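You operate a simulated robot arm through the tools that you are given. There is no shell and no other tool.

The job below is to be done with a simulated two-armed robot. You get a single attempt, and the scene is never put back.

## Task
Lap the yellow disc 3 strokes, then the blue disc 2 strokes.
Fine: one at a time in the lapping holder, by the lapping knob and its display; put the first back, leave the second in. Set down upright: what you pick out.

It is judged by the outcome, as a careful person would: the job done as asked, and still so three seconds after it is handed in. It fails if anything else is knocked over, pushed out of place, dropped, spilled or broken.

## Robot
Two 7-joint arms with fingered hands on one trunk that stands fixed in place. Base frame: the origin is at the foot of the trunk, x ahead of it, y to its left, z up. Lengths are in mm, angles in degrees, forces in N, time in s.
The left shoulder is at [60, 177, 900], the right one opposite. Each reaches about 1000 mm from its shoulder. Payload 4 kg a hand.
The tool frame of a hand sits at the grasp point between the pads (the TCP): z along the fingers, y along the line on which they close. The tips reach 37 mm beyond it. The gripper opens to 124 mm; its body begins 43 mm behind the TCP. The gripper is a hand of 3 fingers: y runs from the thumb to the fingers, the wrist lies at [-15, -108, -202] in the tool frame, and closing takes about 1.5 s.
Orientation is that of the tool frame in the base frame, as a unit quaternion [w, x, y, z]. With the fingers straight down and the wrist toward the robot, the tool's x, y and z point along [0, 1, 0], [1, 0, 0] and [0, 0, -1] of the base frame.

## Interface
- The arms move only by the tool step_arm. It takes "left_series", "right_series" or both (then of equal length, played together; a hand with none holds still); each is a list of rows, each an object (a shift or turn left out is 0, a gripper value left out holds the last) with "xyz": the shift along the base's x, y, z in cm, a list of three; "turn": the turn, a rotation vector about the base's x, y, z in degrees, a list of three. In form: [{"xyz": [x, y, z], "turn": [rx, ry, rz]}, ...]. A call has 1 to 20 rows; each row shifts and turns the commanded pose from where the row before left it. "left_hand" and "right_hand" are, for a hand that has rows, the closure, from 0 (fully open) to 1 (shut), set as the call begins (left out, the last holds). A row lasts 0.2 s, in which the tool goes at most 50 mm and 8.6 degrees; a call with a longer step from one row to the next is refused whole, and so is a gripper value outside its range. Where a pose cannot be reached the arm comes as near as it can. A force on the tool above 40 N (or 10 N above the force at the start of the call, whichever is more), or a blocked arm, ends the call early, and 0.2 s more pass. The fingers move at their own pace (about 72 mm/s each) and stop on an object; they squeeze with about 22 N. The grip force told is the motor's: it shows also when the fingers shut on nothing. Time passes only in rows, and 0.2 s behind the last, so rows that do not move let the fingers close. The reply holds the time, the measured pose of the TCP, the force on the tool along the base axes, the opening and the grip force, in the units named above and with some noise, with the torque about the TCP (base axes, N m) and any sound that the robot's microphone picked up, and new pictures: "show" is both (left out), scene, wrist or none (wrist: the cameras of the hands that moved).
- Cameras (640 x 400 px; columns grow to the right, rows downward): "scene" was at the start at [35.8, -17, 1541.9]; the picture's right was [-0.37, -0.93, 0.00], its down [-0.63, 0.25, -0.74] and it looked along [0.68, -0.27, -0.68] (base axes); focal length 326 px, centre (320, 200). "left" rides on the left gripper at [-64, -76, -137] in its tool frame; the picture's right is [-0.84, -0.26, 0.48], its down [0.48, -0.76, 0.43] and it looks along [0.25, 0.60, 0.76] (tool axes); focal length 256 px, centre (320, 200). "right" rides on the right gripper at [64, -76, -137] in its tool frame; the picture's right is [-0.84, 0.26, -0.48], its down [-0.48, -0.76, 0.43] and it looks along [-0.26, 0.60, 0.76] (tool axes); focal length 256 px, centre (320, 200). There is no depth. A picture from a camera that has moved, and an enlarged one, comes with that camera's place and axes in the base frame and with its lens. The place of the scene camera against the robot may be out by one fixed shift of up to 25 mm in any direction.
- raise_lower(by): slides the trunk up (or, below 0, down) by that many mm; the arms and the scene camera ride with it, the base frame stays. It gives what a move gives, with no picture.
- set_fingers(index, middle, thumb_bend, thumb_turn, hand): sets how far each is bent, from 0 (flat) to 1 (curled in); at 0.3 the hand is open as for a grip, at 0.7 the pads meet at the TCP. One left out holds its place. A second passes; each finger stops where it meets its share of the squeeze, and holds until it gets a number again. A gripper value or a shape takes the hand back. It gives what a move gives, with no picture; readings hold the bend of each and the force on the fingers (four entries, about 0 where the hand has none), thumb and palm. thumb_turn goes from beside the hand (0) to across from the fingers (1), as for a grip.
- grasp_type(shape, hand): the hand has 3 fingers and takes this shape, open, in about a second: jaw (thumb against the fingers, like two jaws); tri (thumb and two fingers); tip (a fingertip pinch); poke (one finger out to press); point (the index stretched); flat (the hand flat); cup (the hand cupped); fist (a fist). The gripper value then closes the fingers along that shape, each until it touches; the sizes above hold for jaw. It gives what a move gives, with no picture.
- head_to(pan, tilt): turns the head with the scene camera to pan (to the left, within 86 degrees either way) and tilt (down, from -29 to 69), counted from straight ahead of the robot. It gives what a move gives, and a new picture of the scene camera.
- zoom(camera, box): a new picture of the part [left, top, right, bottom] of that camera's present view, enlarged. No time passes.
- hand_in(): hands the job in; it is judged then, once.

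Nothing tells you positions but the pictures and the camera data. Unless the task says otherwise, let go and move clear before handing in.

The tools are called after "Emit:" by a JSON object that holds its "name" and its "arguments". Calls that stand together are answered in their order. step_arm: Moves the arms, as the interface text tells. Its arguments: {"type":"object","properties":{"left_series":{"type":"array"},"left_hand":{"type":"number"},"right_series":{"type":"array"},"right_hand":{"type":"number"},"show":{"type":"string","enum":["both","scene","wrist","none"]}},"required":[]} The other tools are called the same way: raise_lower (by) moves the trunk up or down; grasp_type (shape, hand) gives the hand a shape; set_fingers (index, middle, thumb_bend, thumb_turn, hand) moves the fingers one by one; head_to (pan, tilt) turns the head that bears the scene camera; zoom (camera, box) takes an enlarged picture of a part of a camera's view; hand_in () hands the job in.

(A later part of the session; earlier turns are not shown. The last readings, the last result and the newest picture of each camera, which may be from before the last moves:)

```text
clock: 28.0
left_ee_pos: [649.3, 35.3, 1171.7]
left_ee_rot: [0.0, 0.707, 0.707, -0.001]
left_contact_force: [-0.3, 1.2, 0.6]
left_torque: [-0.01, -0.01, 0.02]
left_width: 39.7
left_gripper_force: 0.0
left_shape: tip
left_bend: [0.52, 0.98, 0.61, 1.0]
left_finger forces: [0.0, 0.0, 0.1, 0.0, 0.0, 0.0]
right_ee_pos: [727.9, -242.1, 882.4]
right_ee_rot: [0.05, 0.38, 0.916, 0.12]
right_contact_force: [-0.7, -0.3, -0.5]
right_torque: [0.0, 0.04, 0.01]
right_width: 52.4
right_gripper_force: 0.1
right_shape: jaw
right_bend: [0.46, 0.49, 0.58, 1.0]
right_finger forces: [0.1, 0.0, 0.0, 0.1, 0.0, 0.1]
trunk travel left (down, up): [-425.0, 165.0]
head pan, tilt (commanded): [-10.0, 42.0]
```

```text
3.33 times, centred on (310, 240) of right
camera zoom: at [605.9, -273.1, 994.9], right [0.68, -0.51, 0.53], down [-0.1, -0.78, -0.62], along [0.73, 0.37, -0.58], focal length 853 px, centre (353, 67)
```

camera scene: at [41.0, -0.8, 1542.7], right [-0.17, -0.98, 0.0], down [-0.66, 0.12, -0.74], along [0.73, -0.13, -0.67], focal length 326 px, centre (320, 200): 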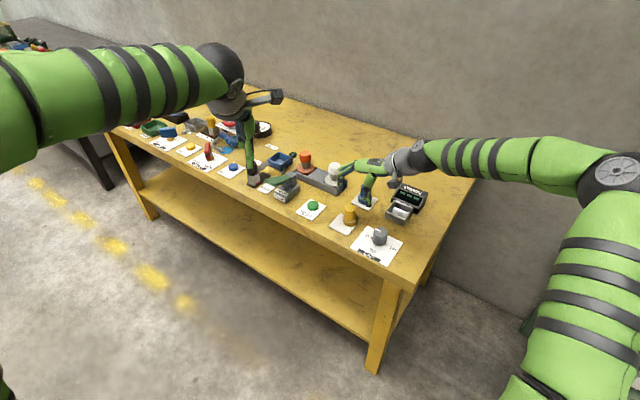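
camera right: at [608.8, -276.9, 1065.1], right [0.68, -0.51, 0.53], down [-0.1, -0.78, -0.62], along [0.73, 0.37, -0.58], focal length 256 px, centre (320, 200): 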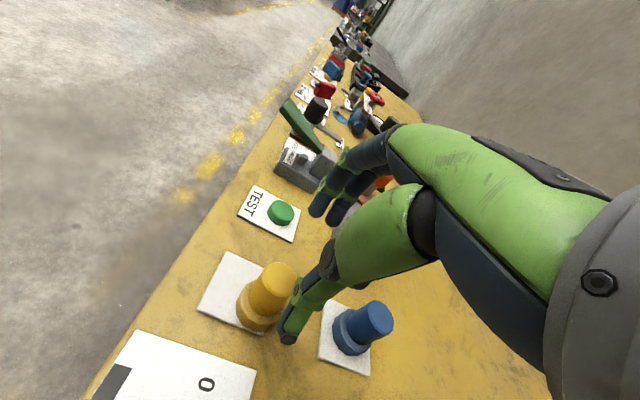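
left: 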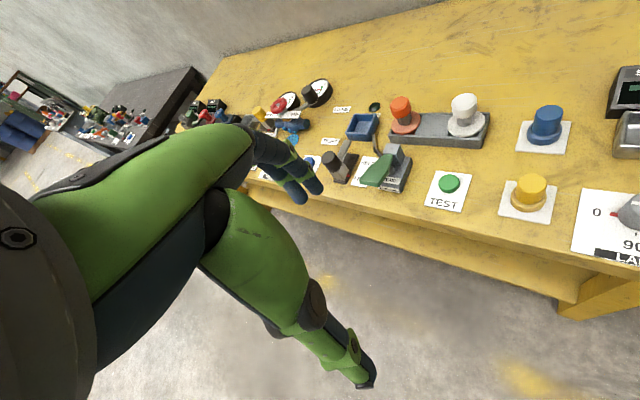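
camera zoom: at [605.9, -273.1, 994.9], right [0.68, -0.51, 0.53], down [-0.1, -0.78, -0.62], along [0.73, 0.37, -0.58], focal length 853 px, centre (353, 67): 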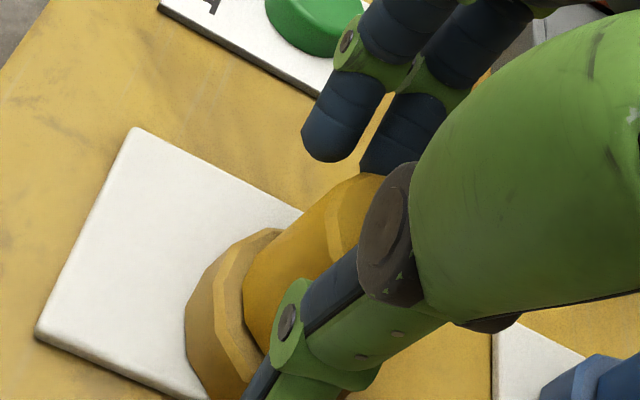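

The fingers touched first and are leaning the disc toward the thumb. I'll shift the hand ~9 mm toward the finger side to centre it.

Emit:
{"name": "step_arm", "arguments": {"right_series": [{"xyz": [0.15, 0.15, 0]}, {"xyz": [0.15, 0.15, 0]}, {"xyz": [0.15, 0.15, 0]}, {"xyz": [0.15, 0.15, 0]}, {}, {}], "show": "none"}}

Emit:
{"name": "zoom", "arguments": {"camera": "scene", "box": [325, 180, 385, 235]}}

Emit:
{"name": "zoom", "arguments": {"camera": "left", "box": [490, 130, 600, 215]}}

Emit:
{"name": "zoom", "arguments": {"camera": "right", "box": [240, 180, 380, 300]}}

```text
clock: 29.4
left_ee_pos: [650.2, 35.2, 1171.7]
left_ee_rot: [0.0, 0.707, 0.707, 0.0]
left_contact_force: [-0.8, 0.3, 0.1]
left_torque: [0.02, -0.02, 0.0]
left_width: 39.6
left_gripper_force: 0.1
left_shape: tip
left_bend: [0.52, 0.98, 0.61, 1.0]
left_finger forces: [0.1, 0.0, 0.0, 0.0, 0.0, 0.0]
right_ee_pos: [733.4, -236.6, 882.8]
right_ee_rot: [0.05, 0.379, 0.916, 0.121]
right_contact_force: [0.3, 0.2, 0.2]
right_torque: [-0.01, -0.03, -0.02]
right_width: 52.4
right_gripper_force: 0.1
right_shape: jaw
right_bend: [0.46, 0.49, 0.58, 1.0]
right_finger forces: [0.0, 0.1, 0.0, 0.0, 0.0, 0.0]
trunk travel left (down, up): [-425.0, 165.0]
head pan, tilt (commanded): [-10.0, 42.0]
```

```text
7.27 times, centred on (355, 208) of scene
camera zoom: at [41.0, -0.8, 1542.7], right [-0.17, -0.98, 0.0], down [-0.66, 0.12, -0.74], along [0.73, -0.13, -0.67], focal length 2368 px, centre (66, 146)
```

zoom: 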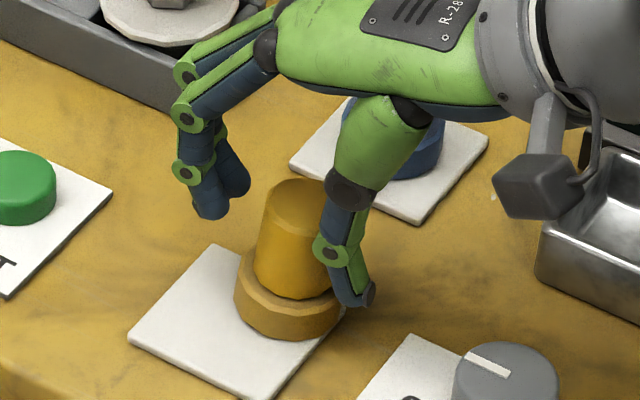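

```text
4.71 times, centred on (545, 172) of left
camera zoom: at [573.5, -30.4, 1307.6], right [-0.26, -0.84, -0.48], down [-0.76, 0.48, -0.43], along [0.6, 0.25, -0.76], focal length 1205 px, centre (-739, 329)
```

zoom: 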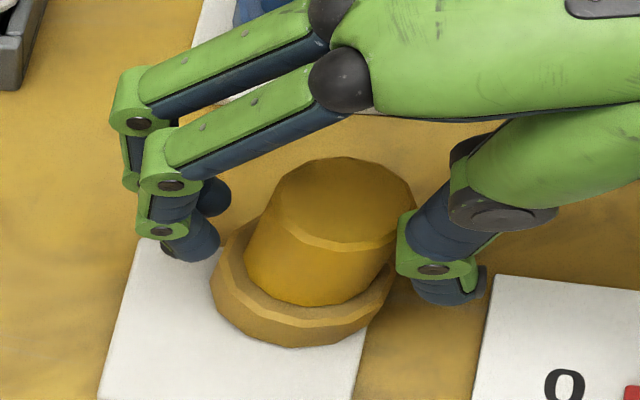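

```text
3.33 times, centred on (310, 240) of right
camera zoom: at [612.3, -267.0, 995.2], right [0.68, -0.51, 0.53], down [-0.1, -0.78, -0.62], along [0.73, 0.37, -0.58], focal length 853 px, centre (353, 67)
```

zoom: 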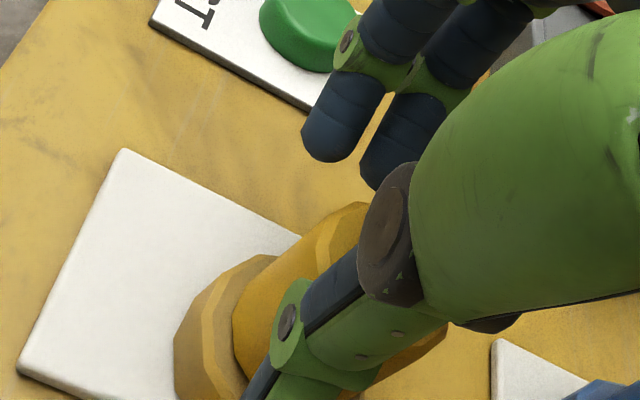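

Emit:
{"name": "step_arm", "arguments": {"right_series": [{}, {}, {}], "right_hand": 0.66, "show": "none"}}

Emit:
{"name": "zoom", "arguments": {"camera": "scene", "box": [325, 180, 385, 235]}}

Emit:
{"name": "zoom", "arguments": {"camera": "left", "box": [490, 130, 600, 215]}}

Emit:
{"name": "zoom", "arguments": {"camera": "right", "box": [240, 180, 380, 300]}}

```text
clock: 30.2
left_ee_pos: [649.5, 34.1, 1171.3]
left_ee_rot: [0.0, 0.707, 0.707, 0.001]
left_contact_force: [0.4, 0.7, -0.4]
left_torque: [-0.02, 0.01, -0.02]
left_width: 39.8
left_gripper_force: 0.0
left_shape: tip
left_bend: [0.52, 0.98, 0.61, 1.0]
left_finger forces: [0.0, 0.0, 0.0, 0.0, 0.0, 0.1]
right_ee_pos: [734.0, -236.2, 883.1]
right_ee_rot: [0.051, 0.379, 0.916, 0.121]
right_contact_force: [-0.8, 0.3, 0.0]
right_torque: [-0.02, 0.0, 0.01]
right_width: 42.5
right_gripper_force: 0.0
right_shape: jaw
right_bend: [0.49, 0.53, 0.6, 1.0]
right_finger forces: [0.0, 0.0, 0.1, 0.0, 0.0, 0.0]
trunk travel left (down, up): [-425.0, 165.0]
head pan, tilt (commanded): [-10.0, 42.0]
```

```text
7.27 times, centred on (355, 208) of scene
camera zoom: at [41.0, -0.8, 1542.7], right [-0.17, -0.98, 0.0], down [-0.66, 0.12, -0.74], along [0.73, -0.13, -0.67], focal length 2368 px, centre (66, 146)
```

zoom: 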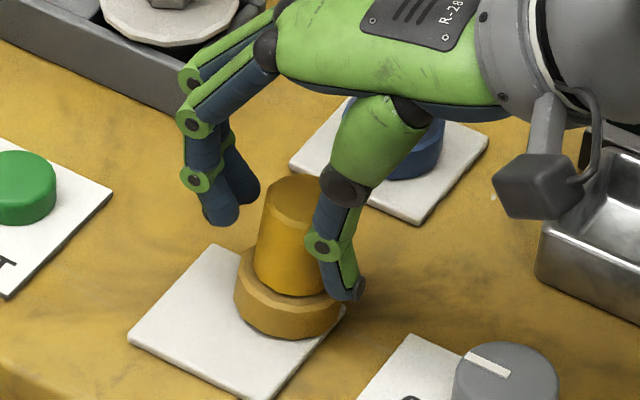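

```text
4.71 times, centred on (545, 172) of left
camera zoom: at [573.5, -30.4, 1307.6], right [-0.26, -0.84, -0.48], down [-0.76, 0.48, -0.43], along [0.6, 0.25, -0.76], focal length 1205 px, centre (-739, 329)
```

zoom: 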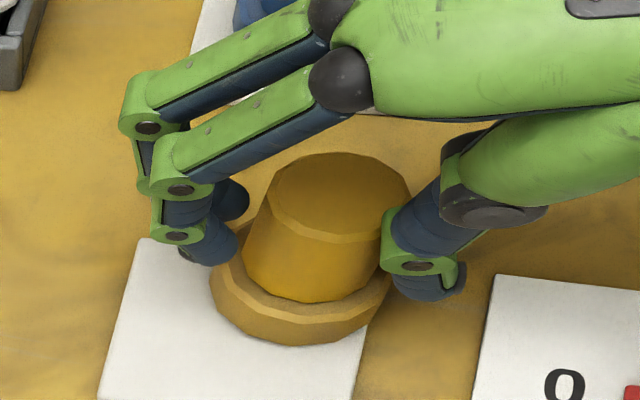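

```text
3.33 times, centred on (310, 240) of right
camera zoom: at [612.3, -267.0, 995.2], right [0.68, -0.51, 0.53], down [-0.1, -0.78, -0.62], along [0.73, 0.37, -0.58], focal length 853 px, centre (353, 67)
```

zoom: 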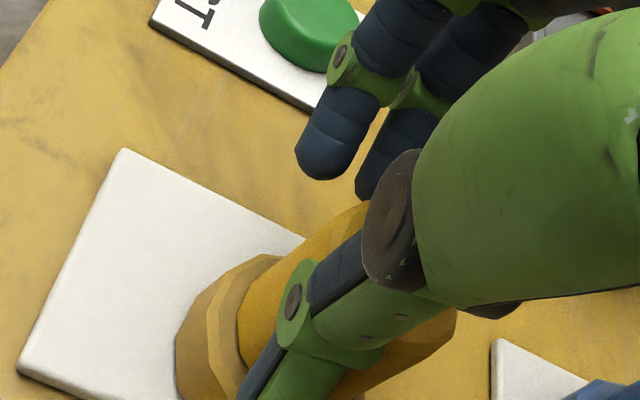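

The thumb is meeting the handle ~7 mm toward the bench front of its axis. I'll open slightly, shift the hand deeper, and re-check before squeezing.

Emit:
{"name": "step_arm", "arguments": {"right_series": [{}, {}, {"xyz": [0.25, -0.25, 0]}, {"xyz": [0.25, -0.25, 0]}, {}], "right_hand": 0.52, "show": "none"}}

Emit:
{"name": "zoom", "arguments": {"camera": "scene", "box": [325, 180, 385, 235]}}

Emit:
{"name": "zoom", "arguments": {"camera": "left", "box": [490, 130, 600, 215]}}

Emit:
{"name": "zoom", "arguments": {"camera": "right", "box": [240, 180, 380, 300]}}

```text
clock: 31.4
left_ee_pos: [650.0, 34.7, 1171.8]
left_ee_rot: [0.0, 0.707, 0.707, 0.0]
left_contact_force: [0.4, -0.7, 0.0]
left_torque: [0.0, 0.0, -0.03]
left_width: 39.7
left_gripper_force: 0.1
left_shape: tip
left_bend: [0.52, 0.98, 0.61, 1.0]
left_finger forces: [0.0, 0.0, 0.0, 0.0, 0.0, 0.1]
right_ee_pos: [739.3, -240.8, 883.2]
right_ee_rot: [0.05, 0.379, 0.916, 0.12]
right_contact_force: [0.3, 0.1, 0.4]
right_torque: [-0.03, 0.01, -0.02]
right_width: 59.0
right_gripper_force: 0.1
right_shape: jaw
right_bend: [0.43, 0.47, 0.57, 1.0]
right_finger forces: [0.1, 0.0, 0.0, 0.0, 0.0, 0.0]
trunk travel left (down, up): [-425.0, 165.0]
head pan, tilt (commanded): [-10.0, 42.0]
```

```text
7.27 times, centred on (355, 208) of scene
camera zoom: at [41.0, -0.8, 1542.7], right [-0.17, -0.98, 0.0], down [-0.66, 0.12, -0.74], along [0.73, -0.13, -0.67], focal length 2368 px, centre (66, 146)
```

zoom: 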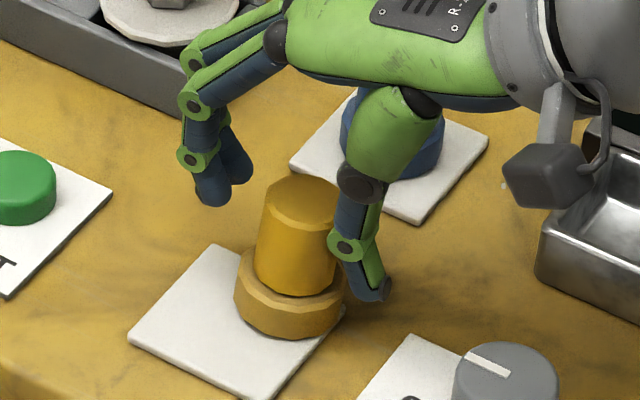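

```text
4.71 times, centred on (545, 172) of left
camera zoom: at [573.5, -30.4, 1307.6], right [-0.26, -0.84, -0.48], down [-0.76, 0.48, -0.43], along [0.6, 0.25, -0.76], focal length 1205 px, centre (-739, 329)
```

zoom: 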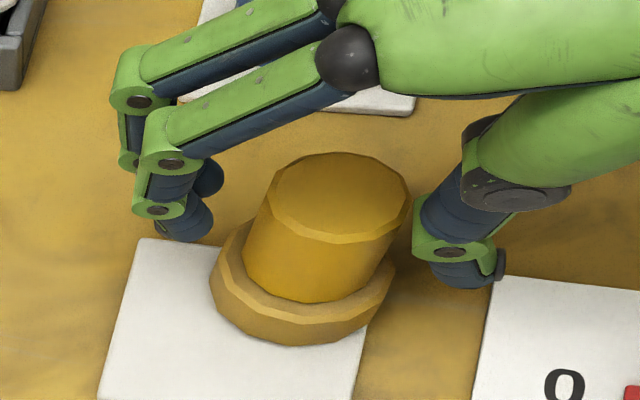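

```text
3.33 times, centred on (310, 240) of right
camera zoom: at [617.1, -272.1, 995.1], right [0.68, -0.51, 0.53], down [-0.1, -0.78, -0.62], along [0.73, 0.37, -0.58], focal length 853 px, centre (353, 67)
```

zoom: 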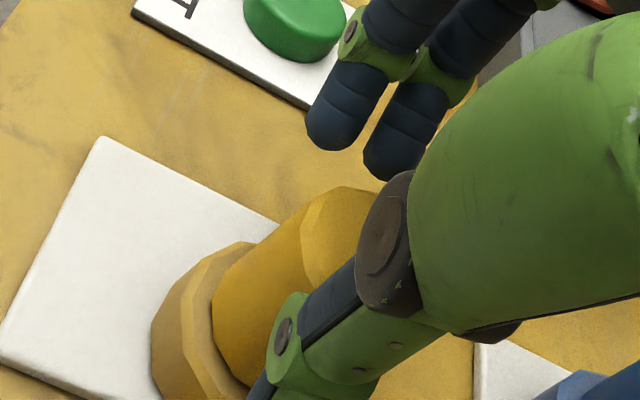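

Now the hand mid-plane, handle axis and thumb agree in all three views. Closing in stages.

Emit:
{"name": "step_arm", "arguments": {"right_series": [{}, {}, {}], "right_hand": 0.66, "show": "none"}}

Emit:
{"name": "zoom", "arguments": {"camera": "scene", "box": [325, 180, 385, 235]}}

Emit:
{"name": "zoom", "arguments": {"camera": "left", "box": [490, 130, 600, 215]}}

Emit:
{"name": "zoom", "arguments": {"camera": "right", "box": [240, 180, 380, 300]}}

```text
clock: 32.2
left_ee_pos: [650.3, 34.1, 1171.4]
left_ee_rot: [0.0, 0.707, 0.707, 0.0]
left_contact_force: [-0.4, 0.2, -0.7]
left_torque: [-0.03, 0.01, 0.0]
left_width: 39.5
left_gripper_force: 0.0
left_shape: tip
left_bend: [0.52, 0.98, 0.61, 1.0]
left_finger forces: [0.1, 0.0, 0.0, 0.0, 0.0, 0.0]
right_ee_pos: [738.9, -241.9, 882.6]
right_ee_rot: [0.05, 0.38, 0.916, 0.12]
right_contact_force: [-0.5, -0.3, -0.5]
right_torque: [0.01, 0.0, -0.02]
right_width: 42.6
right_gripper_force: 0.1
right_shape: jaw
right_bend: [0.49, 0.53, 0.6, 1.0]
right_finger forces: [0.0, 0.0, 0.0, 0.0, 0.1, 0.1]
trunk travel left (down, up): [-425.0, 165.0]
head pan, tilt (commanded): [-10.0, 42.0]
```

```text
7.27 times, centred on (355, 208) of scene
camera zoom: at [41.0, -0.8, 1542.7], right [-0.17, -0.98, 0.0], down [-0.66, 0.12, -0.74], along [0.73, -0.13, -0.67], focal length 2368 px, centre (66, 146)
```

zoom: 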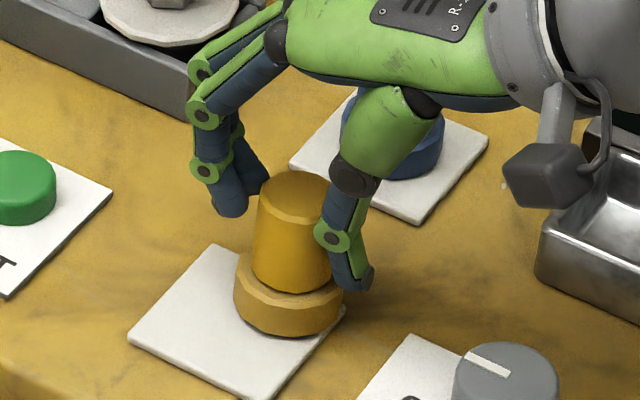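

```text
4.71 times, centred on (545, 172) of left
camera zoom: at [573.5, -30.5, 1307.6], right [-0.26, -0.84, -0.48], down [-0.76, 0.48, -0.43], along [0.6, 0.25, -0.76], focal length 1205 px, centre (-739, 329)
```

zoom: 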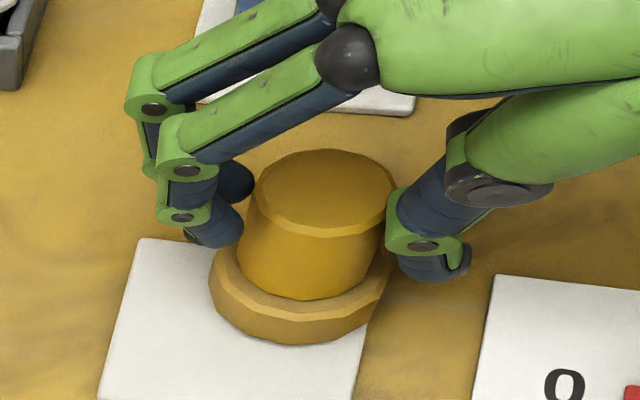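

```text
3.33 times, centred on (310, 240) of right
camera zoom: at [617.1, -272.2, 995.1], right [0.68, -0.51, 0.53], down [-0.1, -0.78, -0.62], along [0.73, 0.37, -0.58], focal length 853 px, centre (353, 67)
```

zoom: 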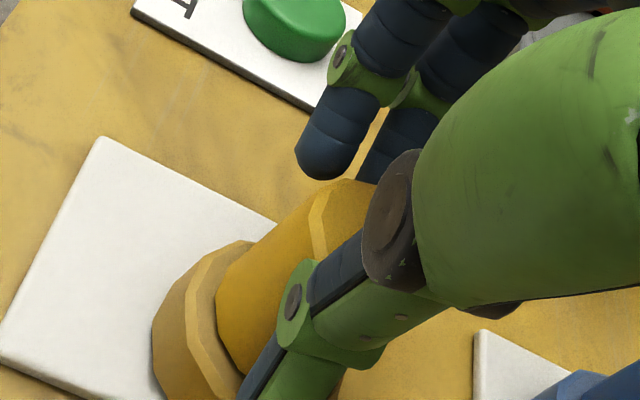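

Both sides are at the handle and it is nearly upright. Closing fully now.

Emit:
{"name": "step_arm", "arguments": {"right_series": [{}, {}, {}, {}], "right_hand": 0.8, "show": "none"}}

Emit:
{"name": "zoom", "arguments": {"camera": "scene", "box": [325, 180, 385, 235]}}

Emit:
{"name": "zoom", "arguments": {"camera": "left", "box": [490, 130, 600, 215]}}

Emit:
{"name": "zoom", "arguments": {"camera": "right", "box": [240, 180, 380, 300]}}

```text
clock: 33.2
left_ee_pos: [649.0, 35.2, 1170.4]
left_ee_rot: [0.0, 0.707, 0.707, 0.0]
left_contact_force: [0.4, 0.2, 0.6]
left_torque: [0.01, -0.02, 0.05]
left_width: 39.5
left_gripper_force: 0.1
left_shape: tip
left_bend: [0.52, 0.98, 0.61, 1.0]
left_finger forces: [0.0, 0.0, 0.1, 0.0, 0.1, 0.1]
right_ee_pos: [739.4, -240.9, 882.7]
right_ee_rot: [0.049, 0.379, 0.916, 0.12]
right_contact_force: [0.0, -0.3, 0.5]
right_torque: [0.03, 0.0, 0.06]
right_width: 30.3
right_gripper_force: 21.8
right_shape: jaw
right_bend: [0.57, 0.55, 0.63, 1.0]
right_finger forces: [11.3, 9.2, 0.1, 0.0, 20.3, 0.0]
trunk travel left (down, up): [-425.0, 165.0]
head pan, tilt (commanded): [-10.0, 42.0]
```

```text
7.27 times, centred on (355, 208) of scene
camera zoom: at [40.9, -0.7, 1542.7], right [-0.17, -0.98, 0.0], down [-0.66, 0.12, -0.74], along [0.73, -0.13, -0.67], focal length 2368 px, centre (66, 146)
```

zoom: 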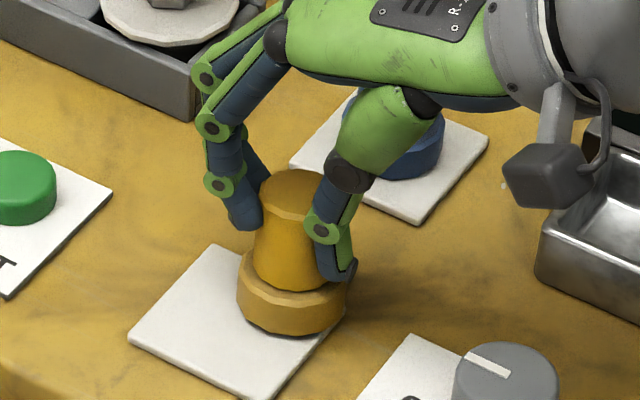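

```text
4.71 times, centred on (545, 172) of left
camera zoom: at [573.4, -30.4, 1307.6], right [-0.26, -0.84, -0.48], down [-0.76, 0.48, -0.43], along [0.6, 0.25, -0.76], focal length 1205 px, centre (-739, 329)
```

zoom: 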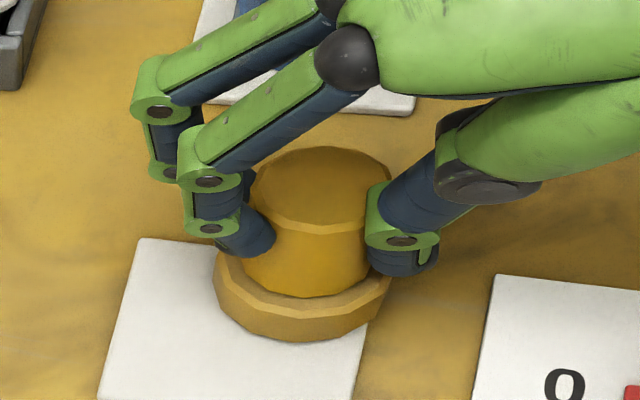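

```text
3.33 times, centred on (310, 240) of right
camera zoom: at [617.0, -272.1, 995.2], right [0.68, -0.51, 0.53], down [-0.1, -0.78, -0.62], along [0.73, 0.37, -0.58], focal length 853 px, centre (353, 67)
```

zoom: 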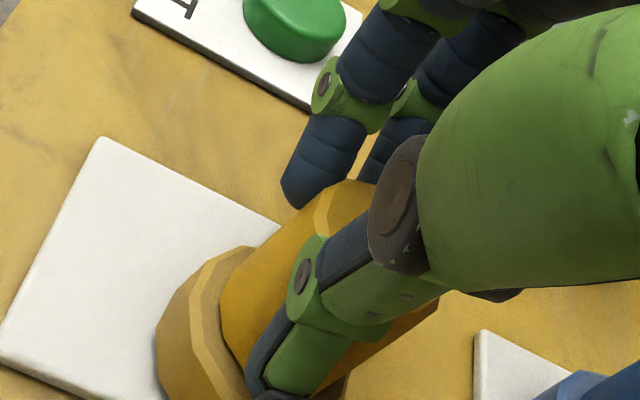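

The grip is firm (index 11 N, middle 9 N, thumb 20 N) and the disc looks nearly upright. Lifting a little to confirm.

Emit:
{"name": "step_arm", "arguments": {"right_series": [{"xyz": [0, 0, 1.0]}, {"xyz": [0, 0, 1.5]}, {"xyz": [0, 0, 1.5]}, {}], "right_hand": 0.9}}

Emit:
{"name": "zoom", "arguments": {"camera": "scene", "box": [325, 160, 405, 235]}}

Emit:
{"name": "zoom", "arguments": {"camera": "left", "box": [490, 100, 640, 215]}}

Emit:
{"name": "zoom", "arguments": {"camera": "right", "box": [200, 160, 440, 400]}}

```text
clock: 34.2
left_ee_pos: [648.2, 35.1, 1171.7]
left_ee_rot: [0.0, 0.707, 0.707, 0.0]
left_contact_force: [0.3, 0.4, -0.1]
left_torque: [0.04, 0.02, 0.03]
left_width: 39.6
left_gripper_force: 0.1
left_shape: tip
left_bend: [0.52, 0.98, 0.61, 1.0]
left_finger forces: [0.0, 0.0, 0.0, 0.1, 0.1, 0.0]
right_ee_pos: [738.1, -240.2, 922.1]
right_ee_rot: [0.05, 0.38, 0.916, 0.121]
right_contact_force: [0.9, 0.3, -2.6]
right_torque: [-0.02, 0.03, -0.01]
right_width: 30.1
right_gripper_force: 22.2
right_shape: jaw
right_bend: [0.58, 0.55, 0.63, 1.0]
right_finger forces: [11.1, 9.3, 0.0, 0.0, 20.0, 0.0]
trunk travel left (down, up): [-425.0, 165.0]
head pan, tilt (commanded): [-10.0, 42.0]
camera scene: at [41.3, -1.0, 1542.7], right [-0.17, -0.98, 0.0], down [-0.66, 0.12, -0.74], along [0.73, -0.13, -0.67], focal length 326 px, centre (320, 200)
camera right: at [617.4, -271.2, 1035.1], right [0.68, -0.51, 0.53], down [-0.1, -0.78, -0.62], along [0.73, 0.37, -0.58], focal length 256 px, centre (320, 200)
```

scene: 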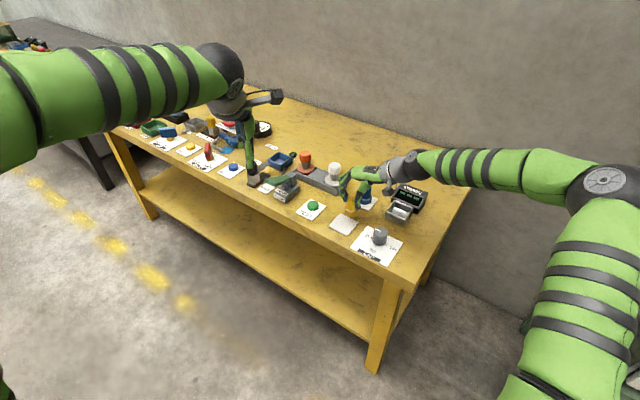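
right: 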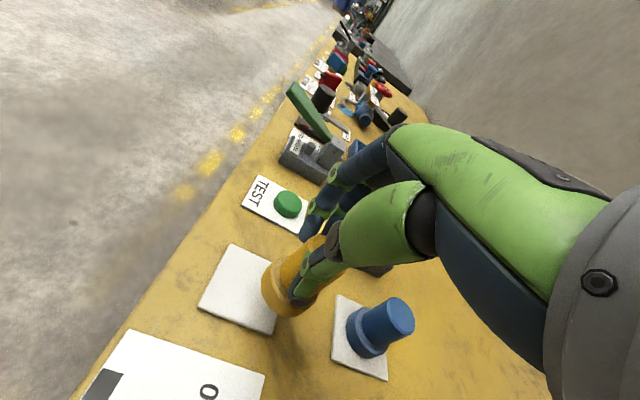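

```text
5.33 times, centred on (365, 198) of scene
camera zoom: at [41.3, -1.0, 1542.7], right [-0.17, -0.98, 0.0], down [-0.66, 0.12, -0.74], along [0.73, -0.13, -0.67], focal length 1737 px, centre (80, 213)
```

zoom: 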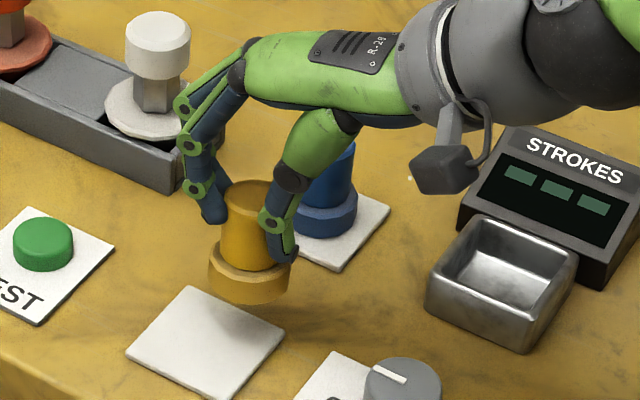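

```text
3.48 times, centred on (565, 158) of left
camera zoom: at [573.7, -30.6, 1307.4], right [-0.26, -0.84, -0.48], down [-0.76, 0.48, -0.43], along [0.6, 0.26, -0.76], focal length 890 px, centre (-532, 348)
```

zoom: 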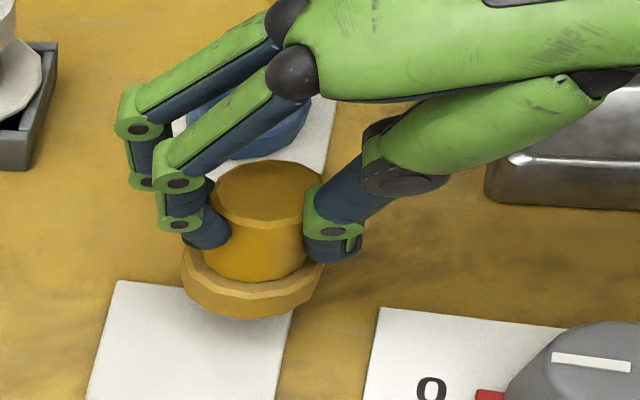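

```text
1.67 times, centred on (320, 280) of right
camera zoom: at [617.4, -271.2, 1035.1], right [0.68, -0.51, 0.53], down [-0.1, -0.78, -0.62], along [0.73, 0.37, -0.58], focal length 427 px, centre (320, 67)
```

zoom: 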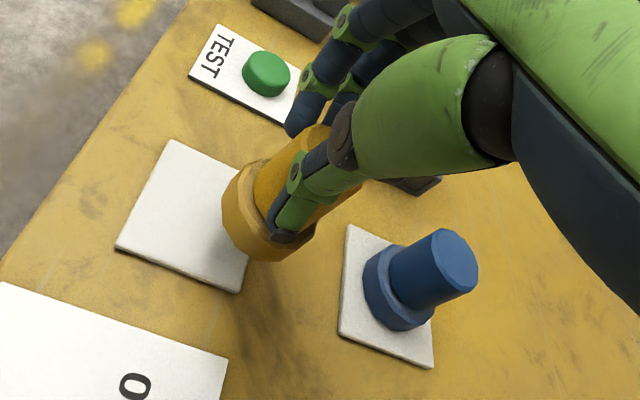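

The disc is held cleanly off its card. Before placing, I want a better look at the holder, so I'll swing the left hand round as an observer camera over the LAP station, keeping well away from the right arm.

Emit:
{"name": "step_arm", "arguments": {"left_series": [{"xyz": [-1.36, -1.7, 0], "turn": [0, 0, -8.1]}, {"xyz": [-1.36, -1.7, 0], "turn": [0, 0, -8.1]}, {"xyz": [-1.36, -1.7, 0], "turn": [0, 0, -8.1]}, {"xyz": [-1.36, -1.7, 0], "turn": [0, 0, -8.1]}, {"xyz": [-1.36, -1.7, 0], "turn": [0, 0, -8.1]}, {"xyz": [-1.36, -1.7, 0], "turn": [0, 0, -8.1]}, {"xyz": [-1.36, -1.7, 0], "turn": [0, 0, -8.1]}, {"xyz": [-1.36, -1.7, 0], "turn": [0, 0, -8.1]}, {}]}}

Emit:
{"name": "zoom", "arguments": {"camera": "left", "box": [220, 100, 480, 300]}}

```text
clock: 36.2
left_ee_pos: [540.3, -101.0, 1173.3]
left_ee_rot: [0.0, 0.976, 0.217, 0.0]
left_contact_force: [-0.7, -0.1, 0.4]
left_torque: [-0.04, 0.02, 0.01]
left_width: 39.6
left_gripper_force: 0.0
left_shape: tip
left_bend: [0.52, 0.98, 0.61, 1.0]
left_finger forces: [0.0, 0.0, 0.0, 0.0, 0.0, 0.0]
right_ee_pos: [738.6, -239.8, 922.9]
right_ee_rot: [0.05, 0.379, 0.916, 0.121]
right_contact_force: [-0.5, -0.5, -3.1]
right_torque: [0.01, 0.03, -0.02]
right_width: 30.0
right_gripper_force: 22.1
right_shape: jaw
right_bend: [0.58, 0.55, 0.63, 1.0]
right_finger forces: [11.1, 9.3, 0.0, 0.0, 20.2, 0.1]
trunk travel left (down, up): [-425.0, 165.0]
head pan, tilt (commanded): [-10.0, 42.0]
camera scene: at [41.2, -0.9, 1542.7], right [-0.17, -0.98, 0.0], down [-0.66, 0.12, -0.74], along [0.73, -0.13, -0.67], focal length 326 px, centre (320, 200)
camera left: at [450.6, -60.7, 1308.6], right [-0.87, -0.12, -0.48], down [0.12, 0.89, -0.43], along [0.48, -0.43, -0.76], focal length 256 px, centre (320, 200)
```

scene: 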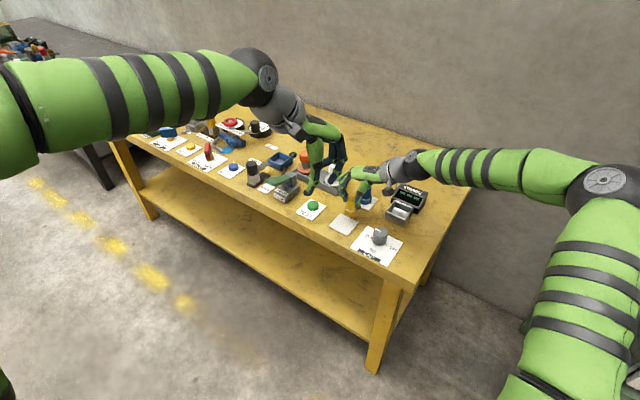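
left: 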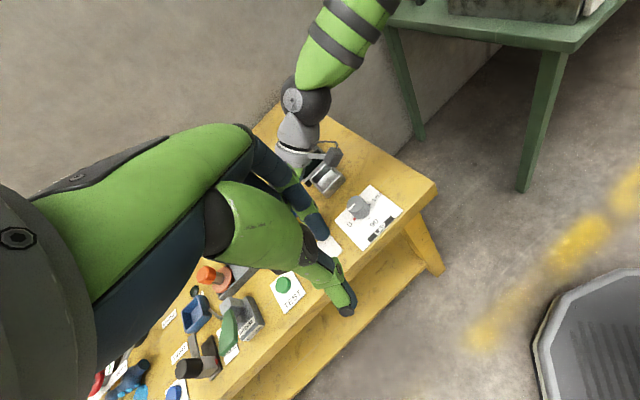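

```text
2.00 times, centred on (350, 200) of left
camera zoom: at [450.6, -60.7, 1308.6], right [-0.87, -0.12, -0.48], down [0.12, 0.89, -0.43], along [0.48, -0.43, -0.76], focal length 512 px, centre (260, 200)
```

zoom: 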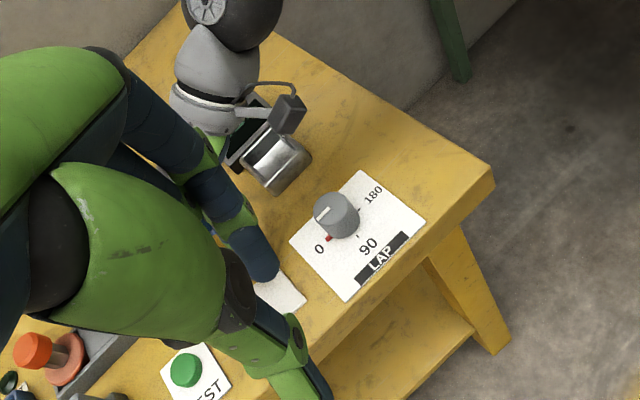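

The left hand blocks its own view there; I'll swing it to an intermediate pose where the whole LAP station should lie in the clear part of its picture.

Emit:
{"name": "step_arm", "arguments": {"left_series": [{"xyz": [1.6, 2.2, 0], "turn": [0, 0, 8]}, {"xyz": [1.6, 2.2, 0], "turn": [0, 0, 8]}, {"xyz": [1.6, 2.2, 0], "turn": [0, 0, 8]}, {"xyz": [1.6, 2.2, 0], "turn": [0, 0, 8]}, {"xyz": [1.6, 2.2, 0], "turn": [0, 0, 8]}, {}]}}

Emit:
{"name": "zoom", "arguments": {"camera": "left", "box": [380, 60, 580, 220]}}

Emit:
{"name": "zoom", "arguments": {"camera": "scene", "box": [370, 170, 450, 235]}}

```text
clock: 37.6
left_ee_pos: [619.8, 9.6, 1172.1]
left_ee_rot: [0.0, 0.842, 0.54, 0.0]
left_contact_force: [0.1, 0.4, -0.2]
left_torque: [0.0, 0.04, 0.01]
left_width: 39.4
left_gripper_force: 0.0
left_shape: tip
left_bend: [0.52, 0.98, 0.61, 1.0]
left_finger forces: [0.1, 0.1, 0.0, 0.1, 0.0, 0.0]
right_ee_pos: [739.7, -239.9, 923.0]
right_ee_rot: [0.05, 0.38, 0.916, 0.12]
right_contact_force: [0.1, -0.3, -3.4]
right_torque: [-0.05, 0.04, 0.04]
right_width: 30.4
right_gripper_force: 21.7
right_shape: jaw
right_bend: [0.58, 0.55, 0.63, 1.0]
right_finger forces: [11.0, 9.3, 0.0, 0.0, 20.0, 0.0]
trunk travel left (down, up): [-425.0, 165.0]
head pan, tilt (commanded): [-10.0, 42.0]
camera scene: at [41.2, -0.9, 1542.7], right [-0.17, -0.98, 0.0], down [-0.66, 0.12, -0.74], along [0.73, -0.13, -0.67], focal length 326 px, centre (320, 200)
camera left: at [525.1, -18.0, 1307.9], right [-0.58, -0.65, -0.48], down [-0.49, 0.76, -0.43], along [0.65, -0.02, -0.76], focal length 256 px, centre (320, 200)
```

scene: 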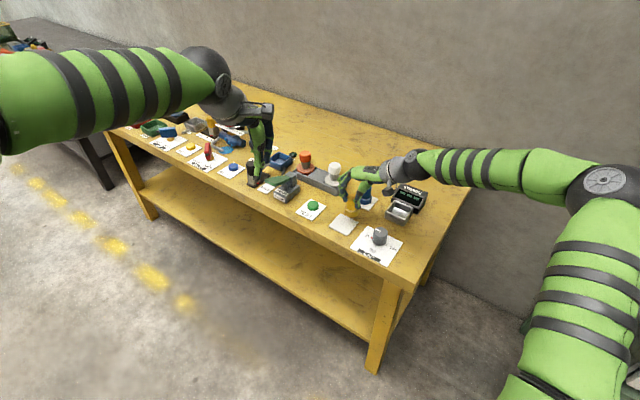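
left: 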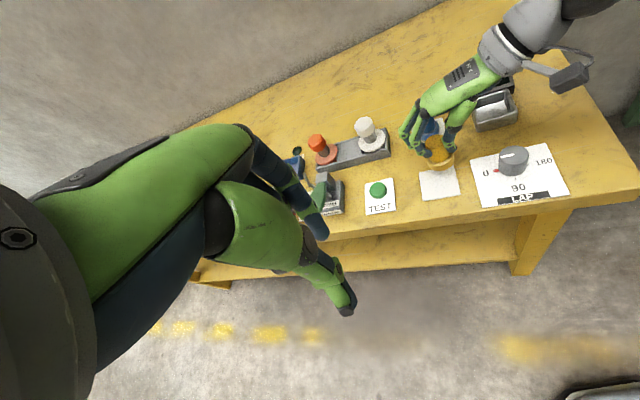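

```text
2.50 times, centred on (480, 140) of left
camera zoom: at [525.1, -18.0, 1307.9], right [-0.58, -0.65, -0.48], down [-0.49, 0.76, -0.43], along [0.65, -0.02, -0.76], focal length 640 px, centre (-80, 350)
```

zoom: 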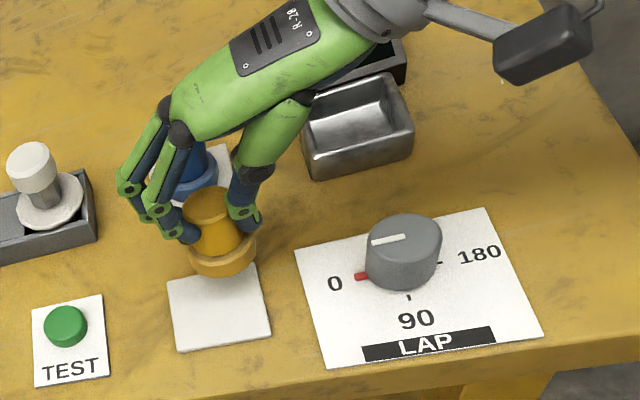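

```text
6.15 times, centred on (410, 202) of scene
camera zoom: at [41.2, -0.9, 1542.7], right [-0.17, -0.98, 0.0], down [-0.66, 0.12, -0.74], along [0.73, -0.13, -0.67], focal length 2004 px, centre (-234, 185)
```

zoom: 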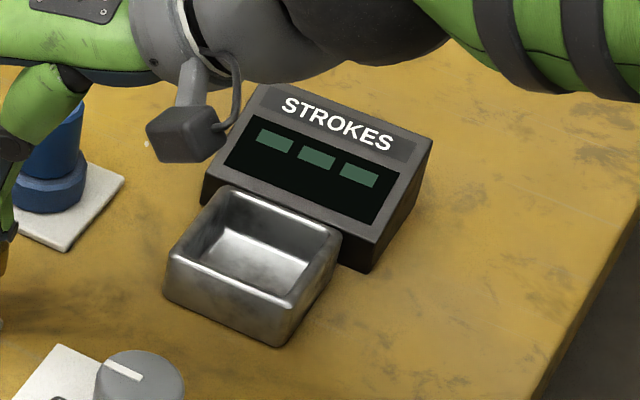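

This left view is excellent: holder rim is at z≈842, about 64 mm square, centred near [743,-393]; the held disc's base is about [+3,+4.5] from the TCP. I'll raise and carry it over the holder, keeping the display and knob clear.

Emit:
{"name": "step_arm", "arguments": {"right_series": [{"xyz": [0, 0, 1.5]}, {"xyz": [0, 0, 1.5]}, {"xyz": [0, -2.6, 0]}, {"xyz": [0, -2.6, 0]}, {"xyz": [0, -2.6, 0]}, {"xyz": [0, -2.6, 0]}, {"xyz": [0, -2.6, 0]}, {"xyz": [0, -2.6, 0]}, {}, {}]}}

Emit:
{"name": "zoom", "arguments": {"camera": "left", "box": [440, 40, 580, 150]}}

Emit:
{"name": "zoom", "arguments": {"camera": "scene", "box": [360, 160, 440, 235]}}

Emit:
{"name": "zoom", "arguments": {"camera": "right", "box": [200, 160, 440, 400]}}

```text
clock: 39.8
left_ee_pos: [619.4, 8.3, 1171.7]
left_ee_rot: [0.0, 0.843, 0.539, 0.001]
left_contact_force: [-0.2, -0.1, 0.3]
left_torque: [-0.02, -0.03, 0.01]
left_width: 39.4
left_gripper_force: 0.0
left_shape: tip
left_bend: [0.52, 0.98, 0.61, 1.0]
left_finger forces: [0.0, 0.0, 0.0, 0.1, 0.1, 0.0]
right_ee_pos: [740.1, -398.6, 955.0]
right_ee_rot: [0.05, 0.38, 0.916, 0.121]
right_contact_force: [0.1, 1.2, -3.7]
right_torque: [0.0, 0.03, -0.01]
right_width: 29.7
right_gripper_force: 22.2
right_shape: jaw
right_bend: [0.58, 0.55, 0.63, 1.0]
right_finger forces: [11.2, 9.1, 0.0, 0.0, 20.0, 0.0]
trunk travel left (down, up): [-425.0, 165.0]
head pan, tilt (commanded): [-10.0, 42.0]
camera scene: at [41.3, -1.0, 1542.7], right [-0.17, -0.98, 0.0], down [-0.66, 0.12, -0.74], along [0.73, -0.13, -0.67], focal length 326 px, centre (320, 200)
camera right: at [617.9, -429.0, 1065.6], right [0.68, -0.51, 0.53], down [-0.1, -0.78, -0.62], along [0.73, 0.37, -0.58], focal length 256 px, centre (320, 200)
```

scene: 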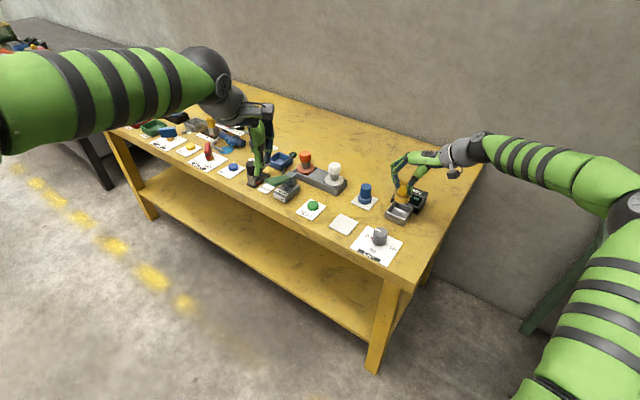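
right: 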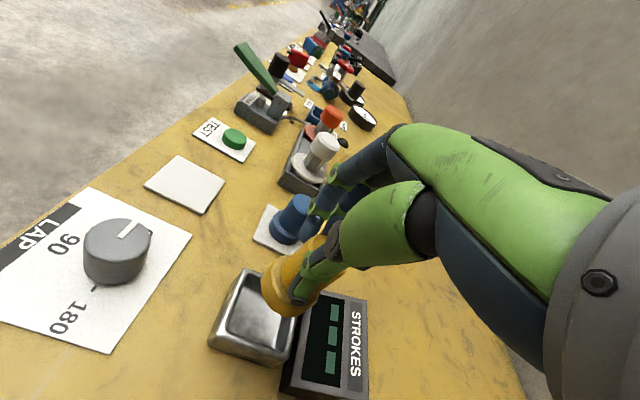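

```text
3.64 times, centred on (510, 95) of left
camera zoom: at [524.9, -18.2, 1307.8], right [-0.58, -0.65, -0.48], down [-0.49, 0.76, -0.43], along [0.65, -0.02, -0.76], focal length 931 px, centre (-371, 582)
```

zoom: 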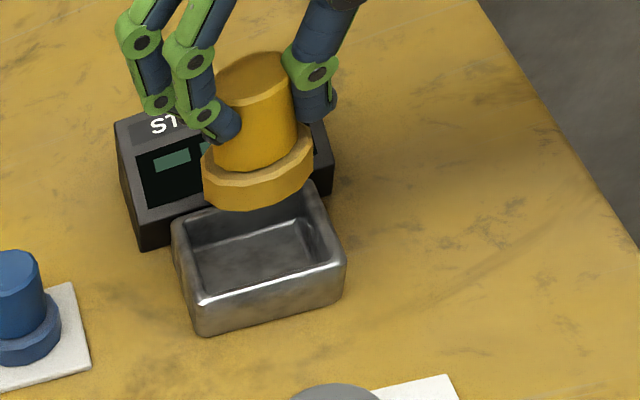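

```text
5.33 times, centred on (400, 198) of scene
camera zoom: at [41.3, -1.0, 1542.7], right [-0.17, -0.98, 0.0], down [-0.66, 0.12, -0.74], along [0.73, -0.13, -0.67], focal length 1737 px, centre (-107, 213)
```

zoom: 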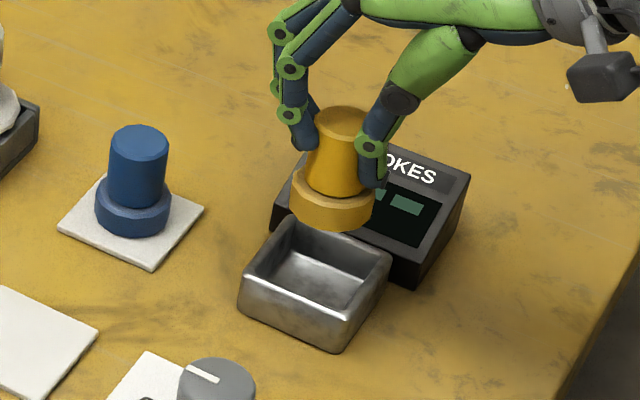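

```text
1.67 times, centred on (320, 280) of right
camera zoom: at [617.9, -429.0, 1065.6], right [0.68, -0.51, 0.53], down [-0.1, -0.78, -0.62], along [0.73, 0.37, -0.58], focal length 427 px, centre (320, 67)
```

zoom: 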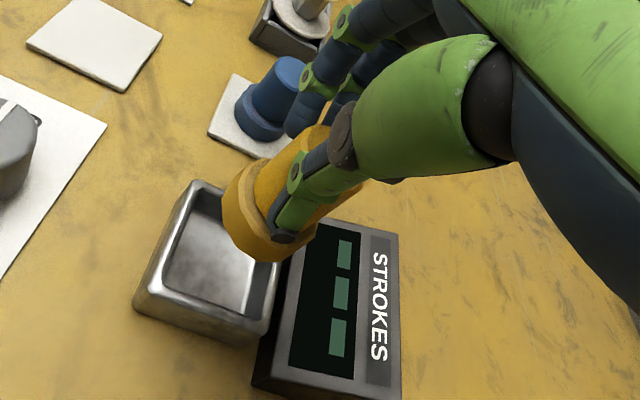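

All views show the disc right over the holder, perhaps 3–4 mm too deep. I'll correct a little and lower to just above the rim, where parallax is small.

Emit:
{"name": "step_arm", "arguments": {"right_series": [{"xyz": [-0.2, 0.2, -1.0]}, {"xyz": [0, 0, -1.2]}, {"xyz": [0, 0, -1.0]}, {}, {}], "show": "none"}}

Emit:
{"name": "zoom", "arguments": {"camera": "left", "box": [470, 60, 560, 135]}}

Emit:
{"name": "zoom", "arguments": {"camera": "scene", "box": [375, 180, 435, 230]}}

Emit:
{"name": "zoom", "arguments": {"camera": "right", "box": [180, 220, 360, 370]}}

```text
clock: 41.0
left_ee_pos: [620.0, 10.1, 1171.7]
left_ee_rot: [0.0, 0.842, 0.539, 0.0]
left_contact_force: [0.5, 0.5, -0.4]
left_torque: [0.05, -0.01, 0.03]
left_width: 39.5
left_gripper_force: 0.1
left_shape: tip
left_bend: [0.52, 0.98, 0.61, 1.0]
left_finger forces: [0.0, 0.1, 0.0, 0.0, 0.0, 0.0]
right_ee_pos: [737.3, -395.2, 921.4]
right_ee_rot: [0.05, 0.38, 0.916, 0.121]
right_contact_force: [-0.4, -0.4, -3.4]
right_torque: [-0.01, 0.07, -0.02]
right_width: 30.3
right_gripper_force: 22.0
right_shape: jaw
right_bend: [0.58, 0.55, 0.63, 1.0]
right_finger forces: [11.1, 9.2, 0.0, 0.1, 20.0, 0.0]
trunk travel left (down, up): [-425.0, 165.0]
head pan, tilt (commanded): [-10.0, 42.0]
```

```text
5.33 times, centred on (515, 98) of left
camera zoom: at [524.9, -18.2, 1307.8], right [-0.58, -0.65, -0.48], down [-0.49, 0.76, -0.43], along [0.65, -0.02, -0.76], focal length 1365 px, centre (-720, 747)
```

zoom: 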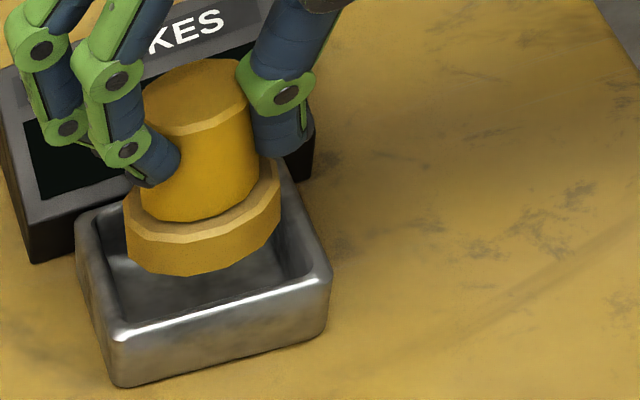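

```text
8.00 times, centred on (405, 205) of scene
camera zoom: at [41.2, -1.0, 1542.7], right [-0.17, -0.98, 0.0], down [-0.66, 0.12, -0.74], along [0.73, -0.13, -0.67], focal length 2605 px, centre (-360, 160)
```

zoom: 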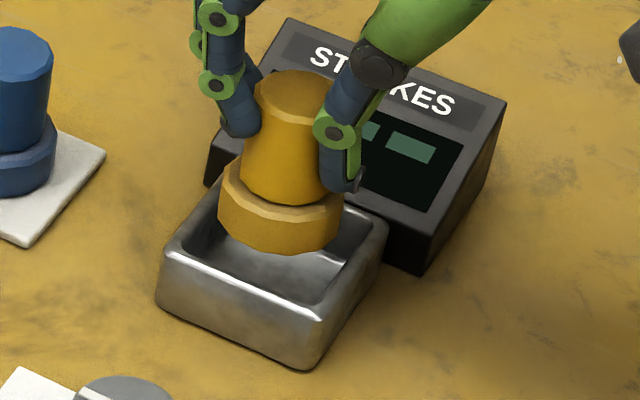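

```text
2.67 times, centred on (270, 295) of right
camera zoom: at [615.1, -426.5, 1033.0], right [0.68, -0.51, 0.53], down [-0.1, -0.78, -0.62], along [0.73, 0.37, -0.58], focal length 683 px, centre (453, -53)
```

zoom: 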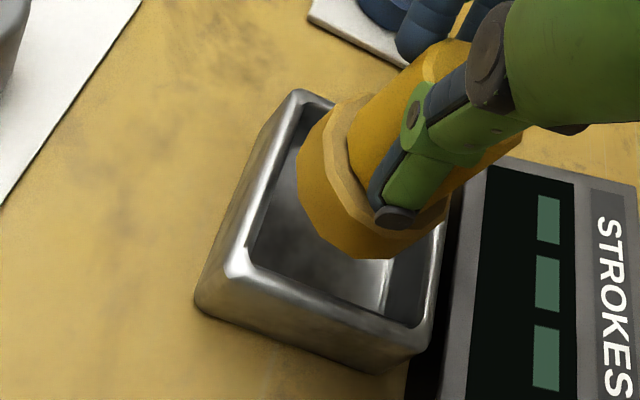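

Combining the pick-time offset with the left and wrist views, the disc should go back about 3–4 mm deeper. I'll adjust and lower to just above rim level, then re-check.

Emit:
{"name": "step_arm", "arguments": {"right_series": [{"xyz": [0.23, -0.28, 0]}, {"xyz": [0, 0, -0.8]}, {}, {}], "show": "none"}}

Emit:
{"name": "zoom", "arguments": {"camera": "left", "box": [475, 70, 535, 120]}}

Emit:
{"name": "zoom", "arguments": {"camera": "scene", "box": [385, 190, 435, 230]}}

Emit:
{"name": "zoom", "arguments": {"camera": "right", "box": [220, 240, 340, 340]}}

```text
clock: 42.0
left_ee_pos: [619.6, 8.6, 1172.9]
left_ee_rot: [0.0, 0.843, 0.539, 0.0]
left_contact_force: [0.3, 0.7, 0.1]
left_torque: [-0.01, -0.01, 0.01]
left_width: 39.4
left_gripper_force: 0.1
left_shape: tip
left_bend: [0.52, 0.98, 0.61, 1.0]
left_finger forces: [0.1, 0.0, 0.1, 0.1, 0.0, 0.0]
right_ee_pos: [739.2, -397.7, 912.1]
right_ee_rot: [0.05, 0.38, 0.916, 0.121]
right_contact_force: [0.4, 0.0, -2.9]
right_torque: [0.0, 0.09, 0.02]
right_width: 30.1
right_gripper_force: 21.9
right_shape: jaw
right_bend: [0.58, 0.55, 0.63, 1.0]
right_finger forces: [11.1, 9.2, 0.0, 0.0, 19.9, 0.0]
trunk travel left (down, up): [-425.0, 165.0]
head pan, tilt (commanded): [-10.0, 42.0]
```

```text
8.00 times, centred on (505, 95) of left
camera zoom: at [524.9, -18.2, 1307.8], right [-0.58, -0.65, -0.48], down [-0.49, 0.76, -0.43], along [0.65, -0.02, -0.76], focal length 2048 px, centre (-1160, 1040)
```

zoom: 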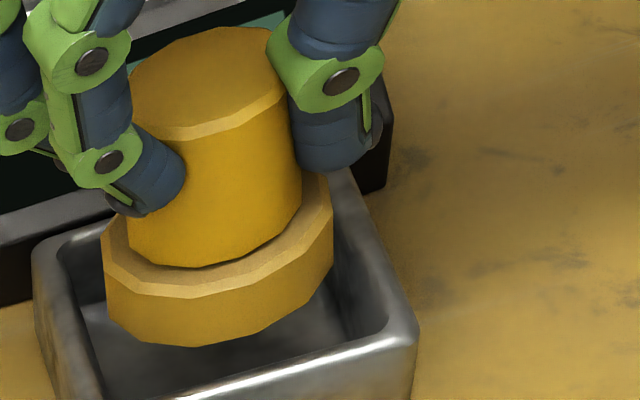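

```text
10.00 times, centred on (410, 210) of scene
camera zoom: at [41.2, -1.0, 1542.7], right [-0.17, -0.98, 0.0], down [-0.66, 0.12, -0.74], along [0.73, -0.13, -0.67], focal length 3256 px, centre (-580, 100)
```

zoom: 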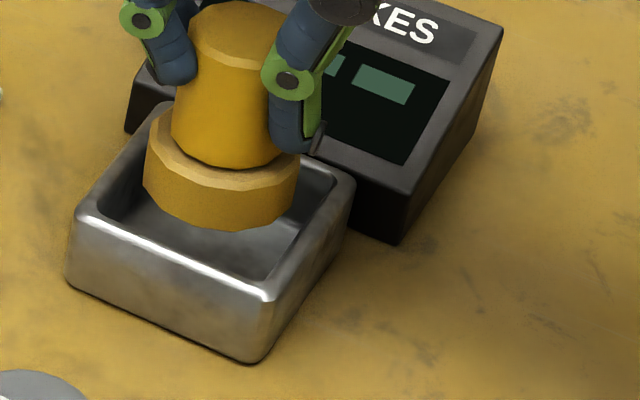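

```text
4.00 times, centred on (280, 290) of right
camera zoom: at [617.7, -429.1, 1024.9], right [0.68, -0.51, 0.53], down [-0.1, -0.78, -0.62], along [0.73, 0.37, -0.58], focal length 1024 px, centre (480, -160)
```

zoom: 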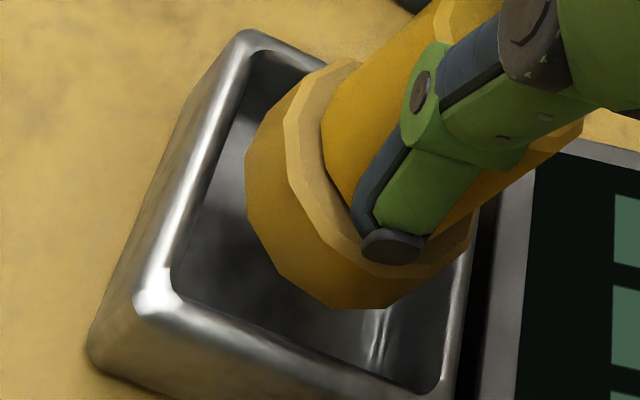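

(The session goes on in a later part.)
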